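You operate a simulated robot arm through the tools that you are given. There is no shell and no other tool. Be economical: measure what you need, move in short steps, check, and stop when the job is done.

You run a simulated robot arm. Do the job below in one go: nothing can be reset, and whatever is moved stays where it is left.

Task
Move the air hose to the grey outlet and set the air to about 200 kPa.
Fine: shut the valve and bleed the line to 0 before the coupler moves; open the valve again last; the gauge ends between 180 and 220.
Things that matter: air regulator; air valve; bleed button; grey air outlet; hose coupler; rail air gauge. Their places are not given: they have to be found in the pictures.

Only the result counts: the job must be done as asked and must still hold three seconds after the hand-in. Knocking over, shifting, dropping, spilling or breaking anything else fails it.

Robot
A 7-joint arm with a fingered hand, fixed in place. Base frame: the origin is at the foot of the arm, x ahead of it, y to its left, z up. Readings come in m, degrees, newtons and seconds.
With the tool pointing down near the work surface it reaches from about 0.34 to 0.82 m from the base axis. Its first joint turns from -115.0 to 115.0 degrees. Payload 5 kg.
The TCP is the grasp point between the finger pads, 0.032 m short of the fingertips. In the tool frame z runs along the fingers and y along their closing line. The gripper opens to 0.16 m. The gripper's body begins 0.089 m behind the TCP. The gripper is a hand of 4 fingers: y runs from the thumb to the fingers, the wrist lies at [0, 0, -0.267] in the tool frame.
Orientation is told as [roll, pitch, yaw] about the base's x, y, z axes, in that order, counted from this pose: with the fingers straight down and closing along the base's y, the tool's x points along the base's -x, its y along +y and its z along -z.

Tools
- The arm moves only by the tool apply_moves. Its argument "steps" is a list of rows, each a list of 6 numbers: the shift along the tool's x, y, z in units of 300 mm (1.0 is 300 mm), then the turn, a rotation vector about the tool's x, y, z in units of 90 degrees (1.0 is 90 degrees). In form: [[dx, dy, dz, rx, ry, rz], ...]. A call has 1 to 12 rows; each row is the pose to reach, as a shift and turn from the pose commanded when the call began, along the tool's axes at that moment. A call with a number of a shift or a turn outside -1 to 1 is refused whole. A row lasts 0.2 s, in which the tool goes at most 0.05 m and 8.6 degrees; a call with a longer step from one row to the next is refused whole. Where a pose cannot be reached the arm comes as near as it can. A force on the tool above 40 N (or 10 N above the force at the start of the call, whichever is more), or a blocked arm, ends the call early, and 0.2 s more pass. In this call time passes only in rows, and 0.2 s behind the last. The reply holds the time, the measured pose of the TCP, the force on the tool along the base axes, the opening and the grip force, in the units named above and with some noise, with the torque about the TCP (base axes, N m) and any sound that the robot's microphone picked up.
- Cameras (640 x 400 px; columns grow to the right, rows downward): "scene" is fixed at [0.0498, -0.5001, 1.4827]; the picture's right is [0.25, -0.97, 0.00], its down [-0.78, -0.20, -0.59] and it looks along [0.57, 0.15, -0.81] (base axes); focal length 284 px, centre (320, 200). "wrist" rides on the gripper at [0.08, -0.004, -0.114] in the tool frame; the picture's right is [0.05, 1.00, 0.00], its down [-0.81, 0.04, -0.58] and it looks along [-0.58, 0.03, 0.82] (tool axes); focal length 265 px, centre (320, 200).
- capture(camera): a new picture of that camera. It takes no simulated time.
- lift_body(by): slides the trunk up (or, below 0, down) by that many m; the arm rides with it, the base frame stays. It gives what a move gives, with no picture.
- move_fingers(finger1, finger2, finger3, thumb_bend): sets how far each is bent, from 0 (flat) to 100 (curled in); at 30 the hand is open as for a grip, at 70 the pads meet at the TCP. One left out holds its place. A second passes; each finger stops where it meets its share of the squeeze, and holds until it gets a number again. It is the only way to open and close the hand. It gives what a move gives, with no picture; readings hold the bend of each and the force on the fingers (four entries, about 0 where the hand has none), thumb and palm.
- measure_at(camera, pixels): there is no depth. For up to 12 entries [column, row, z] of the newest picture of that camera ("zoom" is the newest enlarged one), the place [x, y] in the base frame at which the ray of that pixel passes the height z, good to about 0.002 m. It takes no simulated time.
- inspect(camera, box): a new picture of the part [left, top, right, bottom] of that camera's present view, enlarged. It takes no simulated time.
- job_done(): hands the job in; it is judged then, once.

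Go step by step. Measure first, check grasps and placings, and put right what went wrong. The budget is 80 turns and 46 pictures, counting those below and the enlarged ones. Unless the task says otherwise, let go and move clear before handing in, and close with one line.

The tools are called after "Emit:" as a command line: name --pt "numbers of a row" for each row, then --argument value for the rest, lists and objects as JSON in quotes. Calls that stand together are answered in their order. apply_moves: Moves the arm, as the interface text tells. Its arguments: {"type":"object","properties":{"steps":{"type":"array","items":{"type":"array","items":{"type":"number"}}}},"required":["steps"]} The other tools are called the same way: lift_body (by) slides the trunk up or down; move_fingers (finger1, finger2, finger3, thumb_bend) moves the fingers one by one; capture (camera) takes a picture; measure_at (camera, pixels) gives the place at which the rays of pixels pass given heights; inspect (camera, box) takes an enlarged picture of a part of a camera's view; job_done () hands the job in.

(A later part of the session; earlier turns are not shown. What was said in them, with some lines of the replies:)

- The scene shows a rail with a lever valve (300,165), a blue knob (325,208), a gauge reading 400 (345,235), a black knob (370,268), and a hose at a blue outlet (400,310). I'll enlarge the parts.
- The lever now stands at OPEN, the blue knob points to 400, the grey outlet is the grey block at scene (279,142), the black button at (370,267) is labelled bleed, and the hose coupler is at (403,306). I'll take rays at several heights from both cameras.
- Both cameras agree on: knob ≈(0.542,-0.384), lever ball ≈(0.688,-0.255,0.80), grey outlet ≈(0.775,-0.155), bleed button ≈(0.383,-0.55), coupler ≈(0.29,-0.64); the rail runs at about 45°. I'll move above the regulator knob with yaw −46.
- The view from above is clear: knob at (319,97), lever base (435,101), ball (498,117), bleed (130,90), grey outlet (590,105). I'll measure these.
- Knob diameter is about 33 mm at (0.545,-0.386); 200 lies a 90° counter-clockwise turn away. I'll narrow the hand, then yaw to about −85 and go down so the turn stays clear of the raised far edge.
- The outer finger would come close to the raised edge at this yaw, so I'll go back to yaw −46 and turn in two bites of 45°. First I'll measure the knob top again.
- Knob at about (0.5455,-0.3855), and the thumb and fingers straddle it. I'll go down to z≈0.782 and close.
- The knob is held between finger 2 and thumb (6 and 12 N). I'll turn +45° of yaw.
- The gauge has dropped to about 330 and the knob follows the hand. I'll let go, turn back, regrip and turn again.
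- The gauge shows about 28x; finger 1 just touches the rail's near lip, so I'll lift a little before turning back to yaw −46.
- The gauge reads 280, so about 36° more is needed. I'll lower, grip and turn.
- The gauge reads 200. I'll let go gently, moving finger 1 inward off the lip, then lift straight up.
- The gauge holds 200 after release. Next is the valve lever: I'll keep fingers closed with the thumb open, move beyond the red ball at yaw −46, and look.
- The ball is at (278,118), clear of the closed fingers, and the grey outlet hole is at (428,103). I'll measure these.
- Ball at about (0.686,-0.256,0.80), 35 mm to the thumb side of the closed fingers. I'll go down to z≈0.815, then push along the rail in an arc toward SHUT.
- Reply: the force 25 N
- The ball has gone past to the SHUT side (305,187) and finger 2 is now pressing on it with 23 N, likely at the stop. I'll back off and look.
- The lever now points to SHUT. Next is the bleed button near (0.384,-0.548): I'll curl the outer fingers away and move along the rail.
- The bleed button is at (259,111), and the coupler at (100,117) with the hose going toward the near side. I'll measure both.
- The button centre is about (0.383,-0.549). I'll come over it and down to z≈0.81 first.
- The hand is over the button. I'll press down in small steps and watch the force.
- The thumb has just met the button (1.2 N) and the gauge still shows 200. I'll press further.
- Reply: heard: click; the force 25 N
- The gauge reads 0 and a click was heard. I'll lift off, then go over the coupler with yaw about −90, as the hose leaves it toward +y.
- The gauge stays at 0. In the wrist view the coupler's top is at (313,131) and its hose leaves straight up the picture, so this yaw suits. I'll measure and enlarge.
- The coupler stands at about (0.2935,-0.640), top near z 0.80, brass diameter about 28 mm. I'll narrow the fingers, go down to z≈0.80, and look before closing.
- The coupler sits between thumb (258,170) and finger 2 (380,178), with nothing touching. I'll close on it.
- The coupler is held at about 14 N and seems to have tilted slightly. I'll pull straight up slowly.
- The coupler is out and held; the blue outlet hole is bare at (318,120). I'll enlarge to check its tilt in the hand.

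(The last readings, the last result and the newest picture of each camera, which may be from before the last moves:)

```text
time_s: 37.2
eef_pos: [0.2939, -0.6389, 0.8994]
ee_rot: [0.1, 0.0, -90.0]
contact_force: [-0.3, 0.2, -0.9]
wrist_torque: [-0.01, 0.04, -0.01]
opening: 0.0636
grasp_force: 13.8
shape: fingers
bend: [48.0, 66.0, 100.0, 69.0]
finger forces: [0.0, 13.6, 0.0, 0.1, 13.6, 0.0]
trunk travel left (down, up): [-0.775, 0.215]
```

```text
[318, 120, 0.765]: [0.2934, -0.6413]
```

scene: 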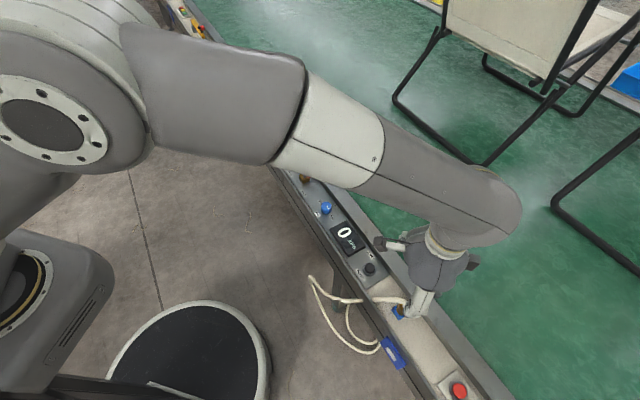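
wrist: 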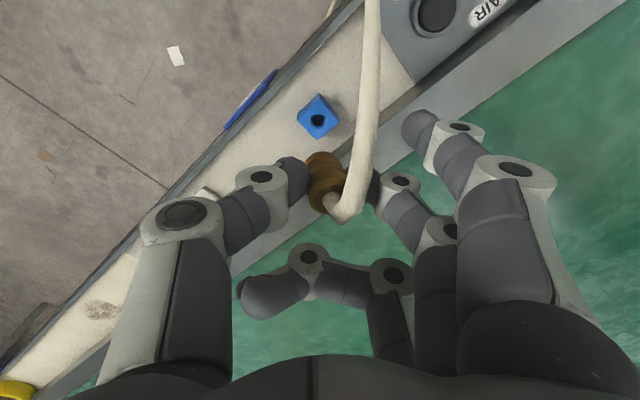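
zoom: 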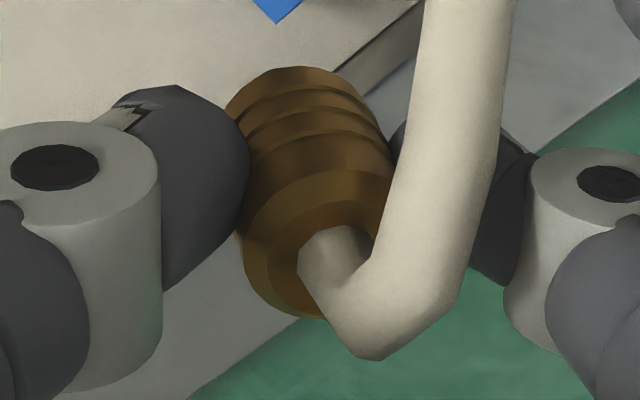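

The coupler is nearly straight (about 6° tilt, bottom toward the thumb). I'll carry it along the near side of the rail, higher up, turning to yaw −46 so the hose trails on the near side.

Emit:
apply_moves --pt "0.1 0.03 -0.08 0 0 -0.06" --pt "0.2 0.07 -0.15 0 0 -0.12" --pt "0.3 0.12 -0.2 0 0 -0.18" --pt "0.4 0.17 -0.2 0 0 -0.24" --pt "0.5 0.22 -0.2 0 0 -0.3" --pt "0.6 0.26 -0.2 0 0 -0.36" --pt "0.7 0.31 -0.2 0 0 -0.42" --pt "0.8 0.353 -0.2 0 0 -0.489"

Emit:
apply_moves --pt "0 0.1 0 0 0 0" --pt "0 0.2 0 0 0 0" --pt "0 0.3 0 0 0 0" --pt "0 0.4 0 0 0 0" --pt "0 0.5 0 0 0 0" --pt "0 0.6 0 0 0 0" --pt "0 0.7 0 0 0 0" --pt "0 0.8 0 0 0 0" --pt "0 0.9 0 0 0 0"

Emit:
capture --camera "scene"

```text
time_s: 39.0
eef_pos: [0.3977, -0.4002, 0.9589]
ee_rot: [-0.1, -0.2, -45.9]
contact_force: [0.3, 0.8, -0.6]
wrist_torque: [0.01, 0.01, -0.02]
opening: 0.0633
grasp_force: 13.4
shape: fingers
bend: [48.0, 66.0, 100.0, 69.0]
finger forces: [0.0, 13.6, 0.1, 0.0, 13.3, 0.0]
trunk travel left (down, up): [-0.775, 0.215]
```

```text
time_s: 41.0
eef_pos: [0.5946, -0.211, 0.9625]
ee_rot: [-0.1, -0.1, -45.9]
contact_force: [0.4, -0.4, -0.2]
wrist_torque: [-0.03, 0.03, -0.04]
opening: 0.0631
grasp_force: 13.4
shape: fingers
bend: [48.0, 66.0, 100.0, 69.0]
finger forces: [0.1, 13.6, 0.0, 0.1, 13.5, 0.0]
trunk travel left (down, up): [-0.775, 0.215]
```

```text
10 pictures are left
```

scene: 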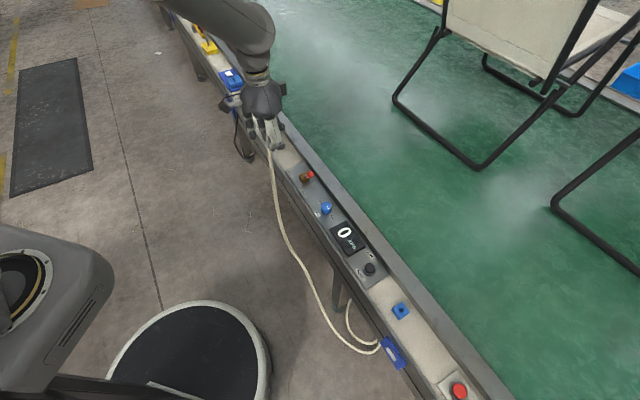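

The hose trails cleanly on the near side and the gauge is still 0. I'll straighten the coupler by 6° and move above the grey outlet.

Emit:
apply_moves --pt "-0.047 0.092 0 -0.011 0 0" --pt "-0.094 0.184 0 -0.022 0 0" --pt "-0.141 0.276 0 -0.033 0 0" --pt "-0.188 0.368 0 -0.044 0 0" --pt "-0.235 0.46 0 -0.055 0 0" --pt "-0.282 0.55 0.0 -0.067 0 0"

Emit:
capture --camera "wrist"

```text
time_s: 42.4
eef_pos: [0.7715, -0.1589, 0.9586]
ee_rot: [6.0, 0.0, -46.0]
contact_force: [0.6, 0.1, -1.1]
wrist_torque: [0.03, 0.01, -0.02]
opening: 0.0634
grasp_force: 13.2
shape: fingers
bend: [48.0, 66.0, 100.0, 69.0]
finger forces: [0.0, 13.6, 0.1, 0.0, 13.5, 0.0]
trunk travel left (down, up): [-0.775, 0.215]
```

```text
9 pictures are left
```

wrist: 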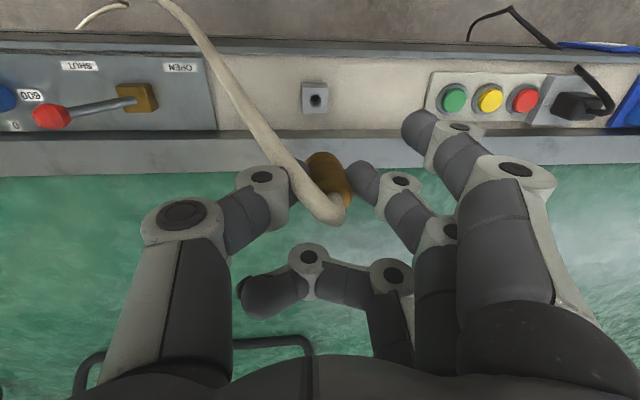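

The grey outlet's hole is at (316,98), nearly straight below. I'll measure it and enlarge the held coupler.

Emit:
measure_at --camera "wrist" --pixels '[[316, 98, 0.765], [316, 98, 0.77], [316, 98, 0.76], [140, 95, 0.765], [48, 116, 0.8]]'

Emit:
inspect --camera "wrist" --box '[256, 75, 412, 225]'

```text
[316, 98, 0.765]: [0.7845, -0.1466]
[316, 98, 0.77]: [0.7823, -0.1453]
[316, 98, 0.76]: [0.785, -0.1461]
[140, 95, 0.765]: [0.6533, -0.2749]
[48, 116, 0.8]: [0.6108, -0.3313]
```

```text
2.67 times, centred on (334, 150) of wrist
```

zoom: 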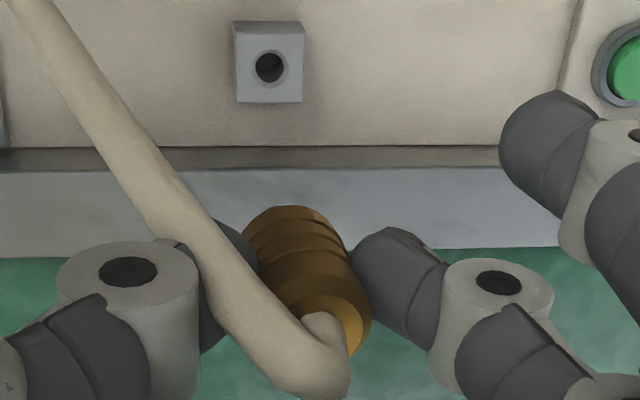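

Comparing the rays taken so far, the hole lies at z≈0.76. I'll measure its enlarged pixel directly (268,67 in the zoom).

Emit:
measure_at --camera "zoom" --pixels '[[268, 67, 0.76], [268, 67, 0.765], [268, 100, 0.76], [268, 22, 0.76]]'

```text
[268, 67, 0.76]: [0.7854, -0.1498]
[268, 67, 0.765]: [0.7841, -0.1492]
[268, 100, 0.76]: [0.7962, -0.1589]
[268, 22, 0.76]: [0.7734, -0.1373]
```

Hole at about (0.784,-0.151,0.76). I'll lower the coupler to just above it (TCP z≈0.825) and check.

Emit:
apply_moves --pt "-0.0097 0.0 0.08 0 0 0" --pt "-0.0097 -0.005 0.2 0 0 0" --pt "-0.0097 -0.015 0.33 0 0 0" --pt "-0.0097 -0.0263 0.445 0 0 0"

Emit:
inspect --camera "wrist" --box '[220, 70, 420, 230]'

Emit:
inspect --camera "scene" --box '[240, 110, 340, 180]'

```text
time_s: 43.4
eef_pos: [0.7796, -0.1541, 0.8279]
ee_rot: [5.9, -0.1, -46.1]
contact_force: [1.1, -0.8, -0.7]
wrist_torque: [0.02, 0.04, 0.01]
opening: 0.0633
grasp_force: 13.7
shape: fingers
bend: [48.0, 66.0, 100.0, 69.0]
finger forces: [0.0, 13.7, 0.0, 0.1, 13.5, 0.1]
trunk travel left (down, up): [-0.775, 0.215]
```

```text
2.50 times, centred on (320, 150) of wrist
```

zoom: 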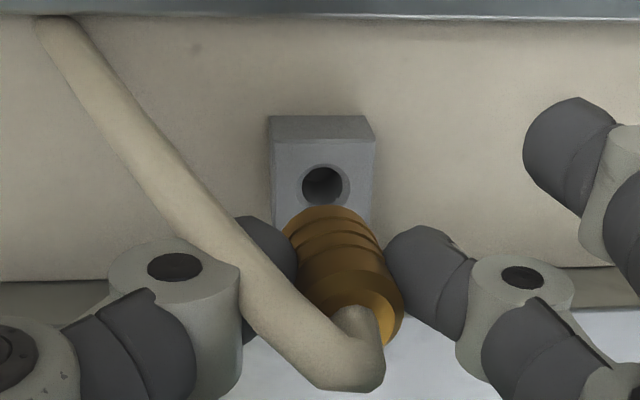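

```text
5.71 times, centred on (290, 145) of scene
```

zoom: 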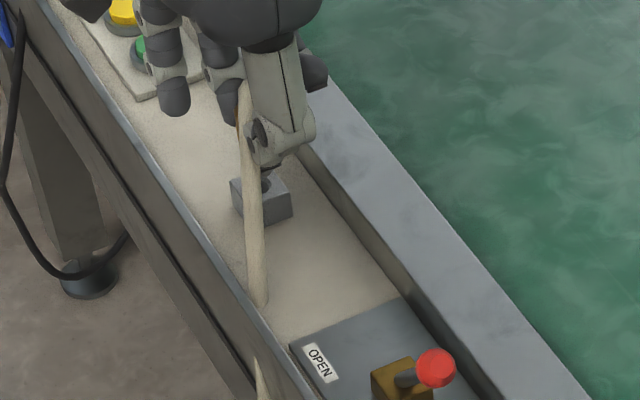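

In the wrist zoom the coupler's axis, carried down, meets the hole (322,186), so it is well aligned. I'll lower it straight down onto the outlet.

Emit:
apply_moves --pt "0 -0.0025 0.025 0 0 0" --pt "0 -0.005 0.05 0 0 0" --pt "0 -0.007 0.067 0 0 0" --pt "0 -0.008 0.08 0 0 0" --pt "0 -0.009 0.09 0 0 0"

Emit:
inspect --camera "wrist" --box '[220, 70, 420, 230]'

```text
time_s: 44.6
eef_pos: [0.778, -0.1535, 0.7988]
ee_rot: [6.0, 0.1, -45.9]
contact_force: [-4.8, 12.1, 6.3]
wrist_torque: [0.39, -0.08, 0.11]
opening: 0.0618
grasp_force: 13.8
shape: fingers
bend: [48.0, 67.0, 100.0, 70.0]
finger forces: [0.0, 16.1, 0.0, 0.0, 10.8, 0.0]
trunk travel left (down, up): [-0.775, 0.215]
```

```text
2.50 times, centred on (320, 150) of wrist
```

zoom: 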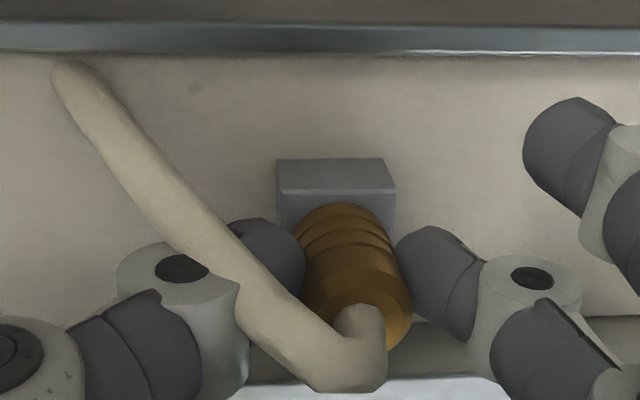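

The coupler appears to sit on the grey block, with contact forces of about 12 N. I'll let go and look before moving away.

Emit:
move_fingers --finger2 57 --thumb_bend 57

Emit:
inspect --camera "wrist" --box '[220, 70, 420, 230]'

```text
time_s: 45.6
eef_pos: [0.7774, -0.1571, 0.7985]
ee_rot: [6.0, -0.1, -46.1]
contact_force: [-0.3, -0.8, -0.1]
wrist_torque: [0.01, 0.01, 0.02]
opening: 0.0832
grasp_force: 0.1
shape: fingers
bend: [48.0, 56.0, 100.0, 56.0]
finger forces: [0.0, 0.1, 0.1, 0.1, 0.1, 0.1]
trunk travel left (down, up): [-0.775, 0.215]
```

```text
2.50 times, centred on (320, 150) of wrist
```

zoom: 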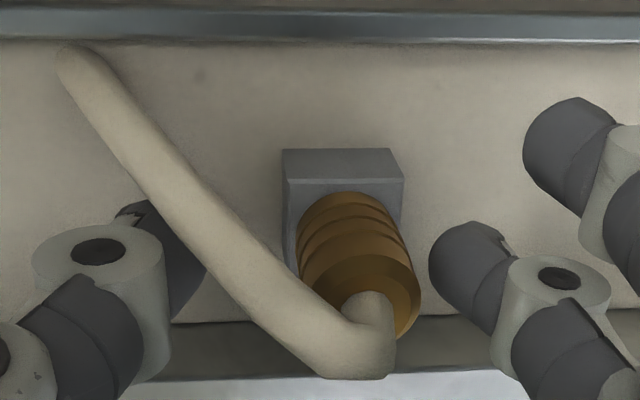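

The coupler stands upright on the grey outlet on its own. The hose lies close to the thumb tip, so I'll open the thumb more, slide outward a little, and then rise.

Emit:
move_fingers --finger2 50 --thumb_bend 42

Emit:
apply_moves --pt "-0.03 0 0 0 0 0" --pt "-0.06 0 0 0 0 0" --pt "-0.06 0.002 -0.03 0 0 0" --pt "-0.06 0.008 -0.08 0 0 0" --pt "-0.06 0.014 -0.14 0 0 0" --pt "-0.06 0.026 -0.26 0 0 0" --pt "-0.06 0.038 -0.38 0.03 0 0" --pt "-0.06 0.044 -0.44 0.067 0 0"

Emit:
capture --camera "wrist"

```text
time_s: 46.6
eef_pos: [0.7779, -0.1572, 0.7983]
ee_rot: [6.0, -0.2, -45.9]
contact_force: [0.3, -0.2, -0.5]
wrist_torque: [-0.01, 0.0, -0.03]
opening: 0.1115
grasp_force: 0.0
shape: fingers
bend: [48.0, 50.0, 100.0, 42.0]
finger forces: [0.0, 0.0, 0.1, 0.0, 0.0, 0.0]
trunk travel left (down, up): [-0.775, 0.215]
```

```text
time_s: 48.4
eef_pos: [0.7912, -0.1708, 0.9319]
ee_rot: [-0.1, 0.0, -45.9]
contact_force: [0.0, 0.5, -0.2]
wrist_torque: [0.0, -0.02, -0.06]
opening: 0.1113
grasp_force: 0.1
shape: fingers
bend: [48.0, 50.0, 100.0, 42.0]
finger forces: [0.1, 0.1, 0.0, 0.0, 0.1, 0.0]
trunk travel left (down, up): [-0.775, 0.215]
```

```text
3 pictures are left
```

wrist: 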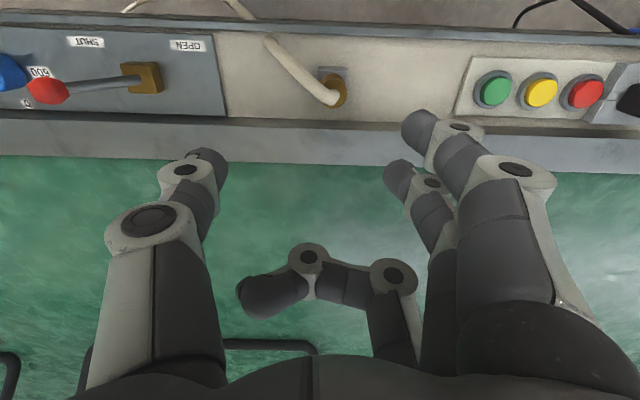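

The coupler and hose are in place with the lever still at SHUT (48,90). I'll set thumb bent and fingers half open, and go to the knob side of the red ball to push it to OPEN with the thumb.

Emit:
move_fingers --finger1 42 --finger2 42 --finger3 42 --thumb_bend 70

Emit:
apply_moves --pt "0.006 -0.13 0 0 0 0" --pt "0.012 -0.26 0 0 0 0" --pt "0.018 -0.39 0 0 0 0" --pt "0.024 -0.52 0 0 0 0" --pt "0.03 -0.65 0 0 0 0" --pt "0.036 -0.78 0 0 0 0" --pt "0.039 -0.877 0 0 0 0"

Emit:
capture --camera "wrist"

```text
time_s: 49.4
eef_pos: [0.7921, -0.1722, 0.9327]
ee_rot: [0.0, -0.1, -46.0]
contact_force: [-0.2, 0.5, -0.4]
wrist_torque: [-0.02, -0.01, 0.01]
opening: 0.0702
grasp_force: 0.0
shape: fingers
bend: [42.0, 42.0, 42.0, 70.0]
finger forces: [0.0, 0.1, 0.0, 0.0, 0.0, 0.0]
trunk travel left (down, up): [-0.775, 0.215]
```

```text
time_s: 51.0
eef_pos: [0.5926, -0.3488, 0.9299]
ee_rot: [0.0, -0.1, -46.1]
contact_force: [0.1, 0.4, 1.1]
wrist_torque: [0.01, -0.01, 0.0]
opening: 0.0701
grasp_force: 0.0
shape: fingers
bend: [42.0, 42.0, 42.0, 70.0]
finger forces: [0.1, 0.0, 0.0, 0.0, 0.1, 0.1]
trunk travel left (down, up): [-0.775, 0.215]
```

```text
2 pictures are left
```

wrist: 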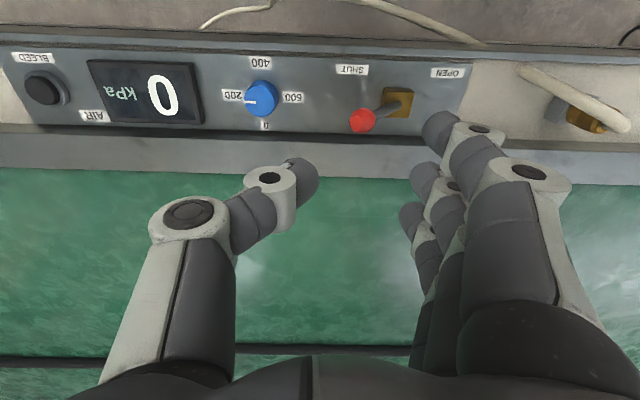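

The ball (362,119) is about 40 mm ahead of the thumb. I'll open the fingers further, go down to z≈0.817, and push in an arc toward OPEN.

Emit:
move_fingers --finger1 30 --finger2 30 --finger3 30

Emit:
apply_moves --pt "0 0 0.13 0 0 0" --pt "0 0 0.26 0 0 0" --pt "0 0 0.377 0 0 0"

Emit:
apply_moves --pt "0 0.05 0 0 0 0" --pt "0 0.1 -0.015 0 0 0" --pt "0 0.15 -0.04 0 0 0" --pt "0 0.2 -0.06 0 0 0" --pt "0 0.25 -0.07 0 0 0" --pt "0 0.3 -0.065 0 0 0" --pt "0 0.35 -0.045 0 0 0" --pt "0 0.39 -0.02 0 0 0" --pt "0 0.41 -0.005 0 0 0"

```text
time_s: 52.0
eef_pos: [0.5921, -0.3482, 0.9313]
ee_rot: [0.0, -0.1, -46.0]
contact_force: [-0.1, 0.6, -0.2]
wrist_torque: [-0.01, 0.02, 0.02]
opening: 0.0927
grasp_force: 0.0
shape: fingers
bend: [30.0, 30.0, 30.0, 70.0]
finger forces: [0.0, 0.0, 0.0, 0.0, 0.1, 0.0]
trunk travel left (down, up): [-0.775, 0.215]
```

```text
time_s: 52.8
eef_pos: [0.5918, -0.3453, 0.8169]
ee_rot: [-0.1, -0.1, -46.1]
contact_force: [-0.2, -0.4, -0.5]
wrist_torque: [-0.03, 0.0, 0.0]
opening: 0.0928
grasp_force: 0.0
shape: fingers
bend: [30.0, 30.0, 30.0, 70.0]
finger forces: [0.0, 0.0, 0.0, 0.1, 0.0, 0.0]
trunk travel left (down, up): [-0.775, 0.215]
```

```text
time_s: 54.8
eef_pos: [0.6782, -0.2626, 0.8225]
ee_rot: [0.0, -0.3, -46.2]
contact_force: [-9.9, -5.8, 18.3]
wrist_torque: [-0.29, 0.4, 0.04]
opening: 0.0968
grasp_force: 10.0
shape: fingers
bend: [30.0, 30.0, 30.0, 70.0]
finger forces: [0.0, 0.1, 0.0, 0.0, 20.1, 0.1]
trunk travel left (down, up): [-0.775, 0.215]
```

The lever reached the same end load as before (20 N at the stop). I'll back off, rise clear and check lever, gauge and coupler.

Emit:
apply_moves --pt "0 -0.03 -0.04 0 0 0" --pt "0 -0.08 -0.15 0 0 0" --pt "0 -0.1 -0.3 0 0 0" --pt "0 -0.1 -0.45 0 0 0" --pt "0 -0.1 -0.6 0 0 0" --pt "0 -0.1 -0.6 0 0 0" --pt "0 -0.1 -0.6 0 0 0"

Emit:
capture --camera "wrist"

```text
time_s: 56.4
eef_pos: [0.6603, -0.2774, 1.0017]
ee_rot: [0.0, -0.1, -46.0]
contact_force: [-0.3, 0.5, 1.0]
wrist_torque: [-0.02, -0.01, 0.0]
opening: 0.0928
grasp_force: 0.0
shape: fingers
bend: [30.0, 30.0, 30.0, 70.0]
finger forces: [0.1, 0.0, 0.1, 0.0, 0.0, 0.0]
trunk travel left (down, up): [-0.775, 0.215]
```

```text
1 pictures are left
```

wrist: 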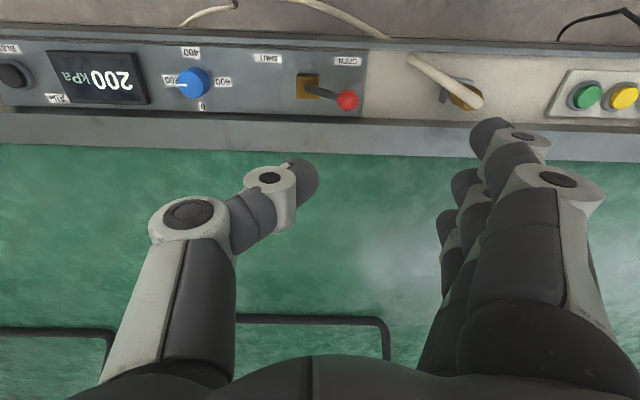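

The gauge reads 200 kPa at (98,78), the lever points to OPEN at (347,100), and the coupler is on the grey outlet at (463,95). The hand is clear, so I'm handing in.

Emit:
job_done

```text
The job is handed in.
```

The job is handed in: the hose is on the grey outlet, the valve is open again and the gauge read 200 kPa in the last picture. The line was bled to 0 before the coupler moved.
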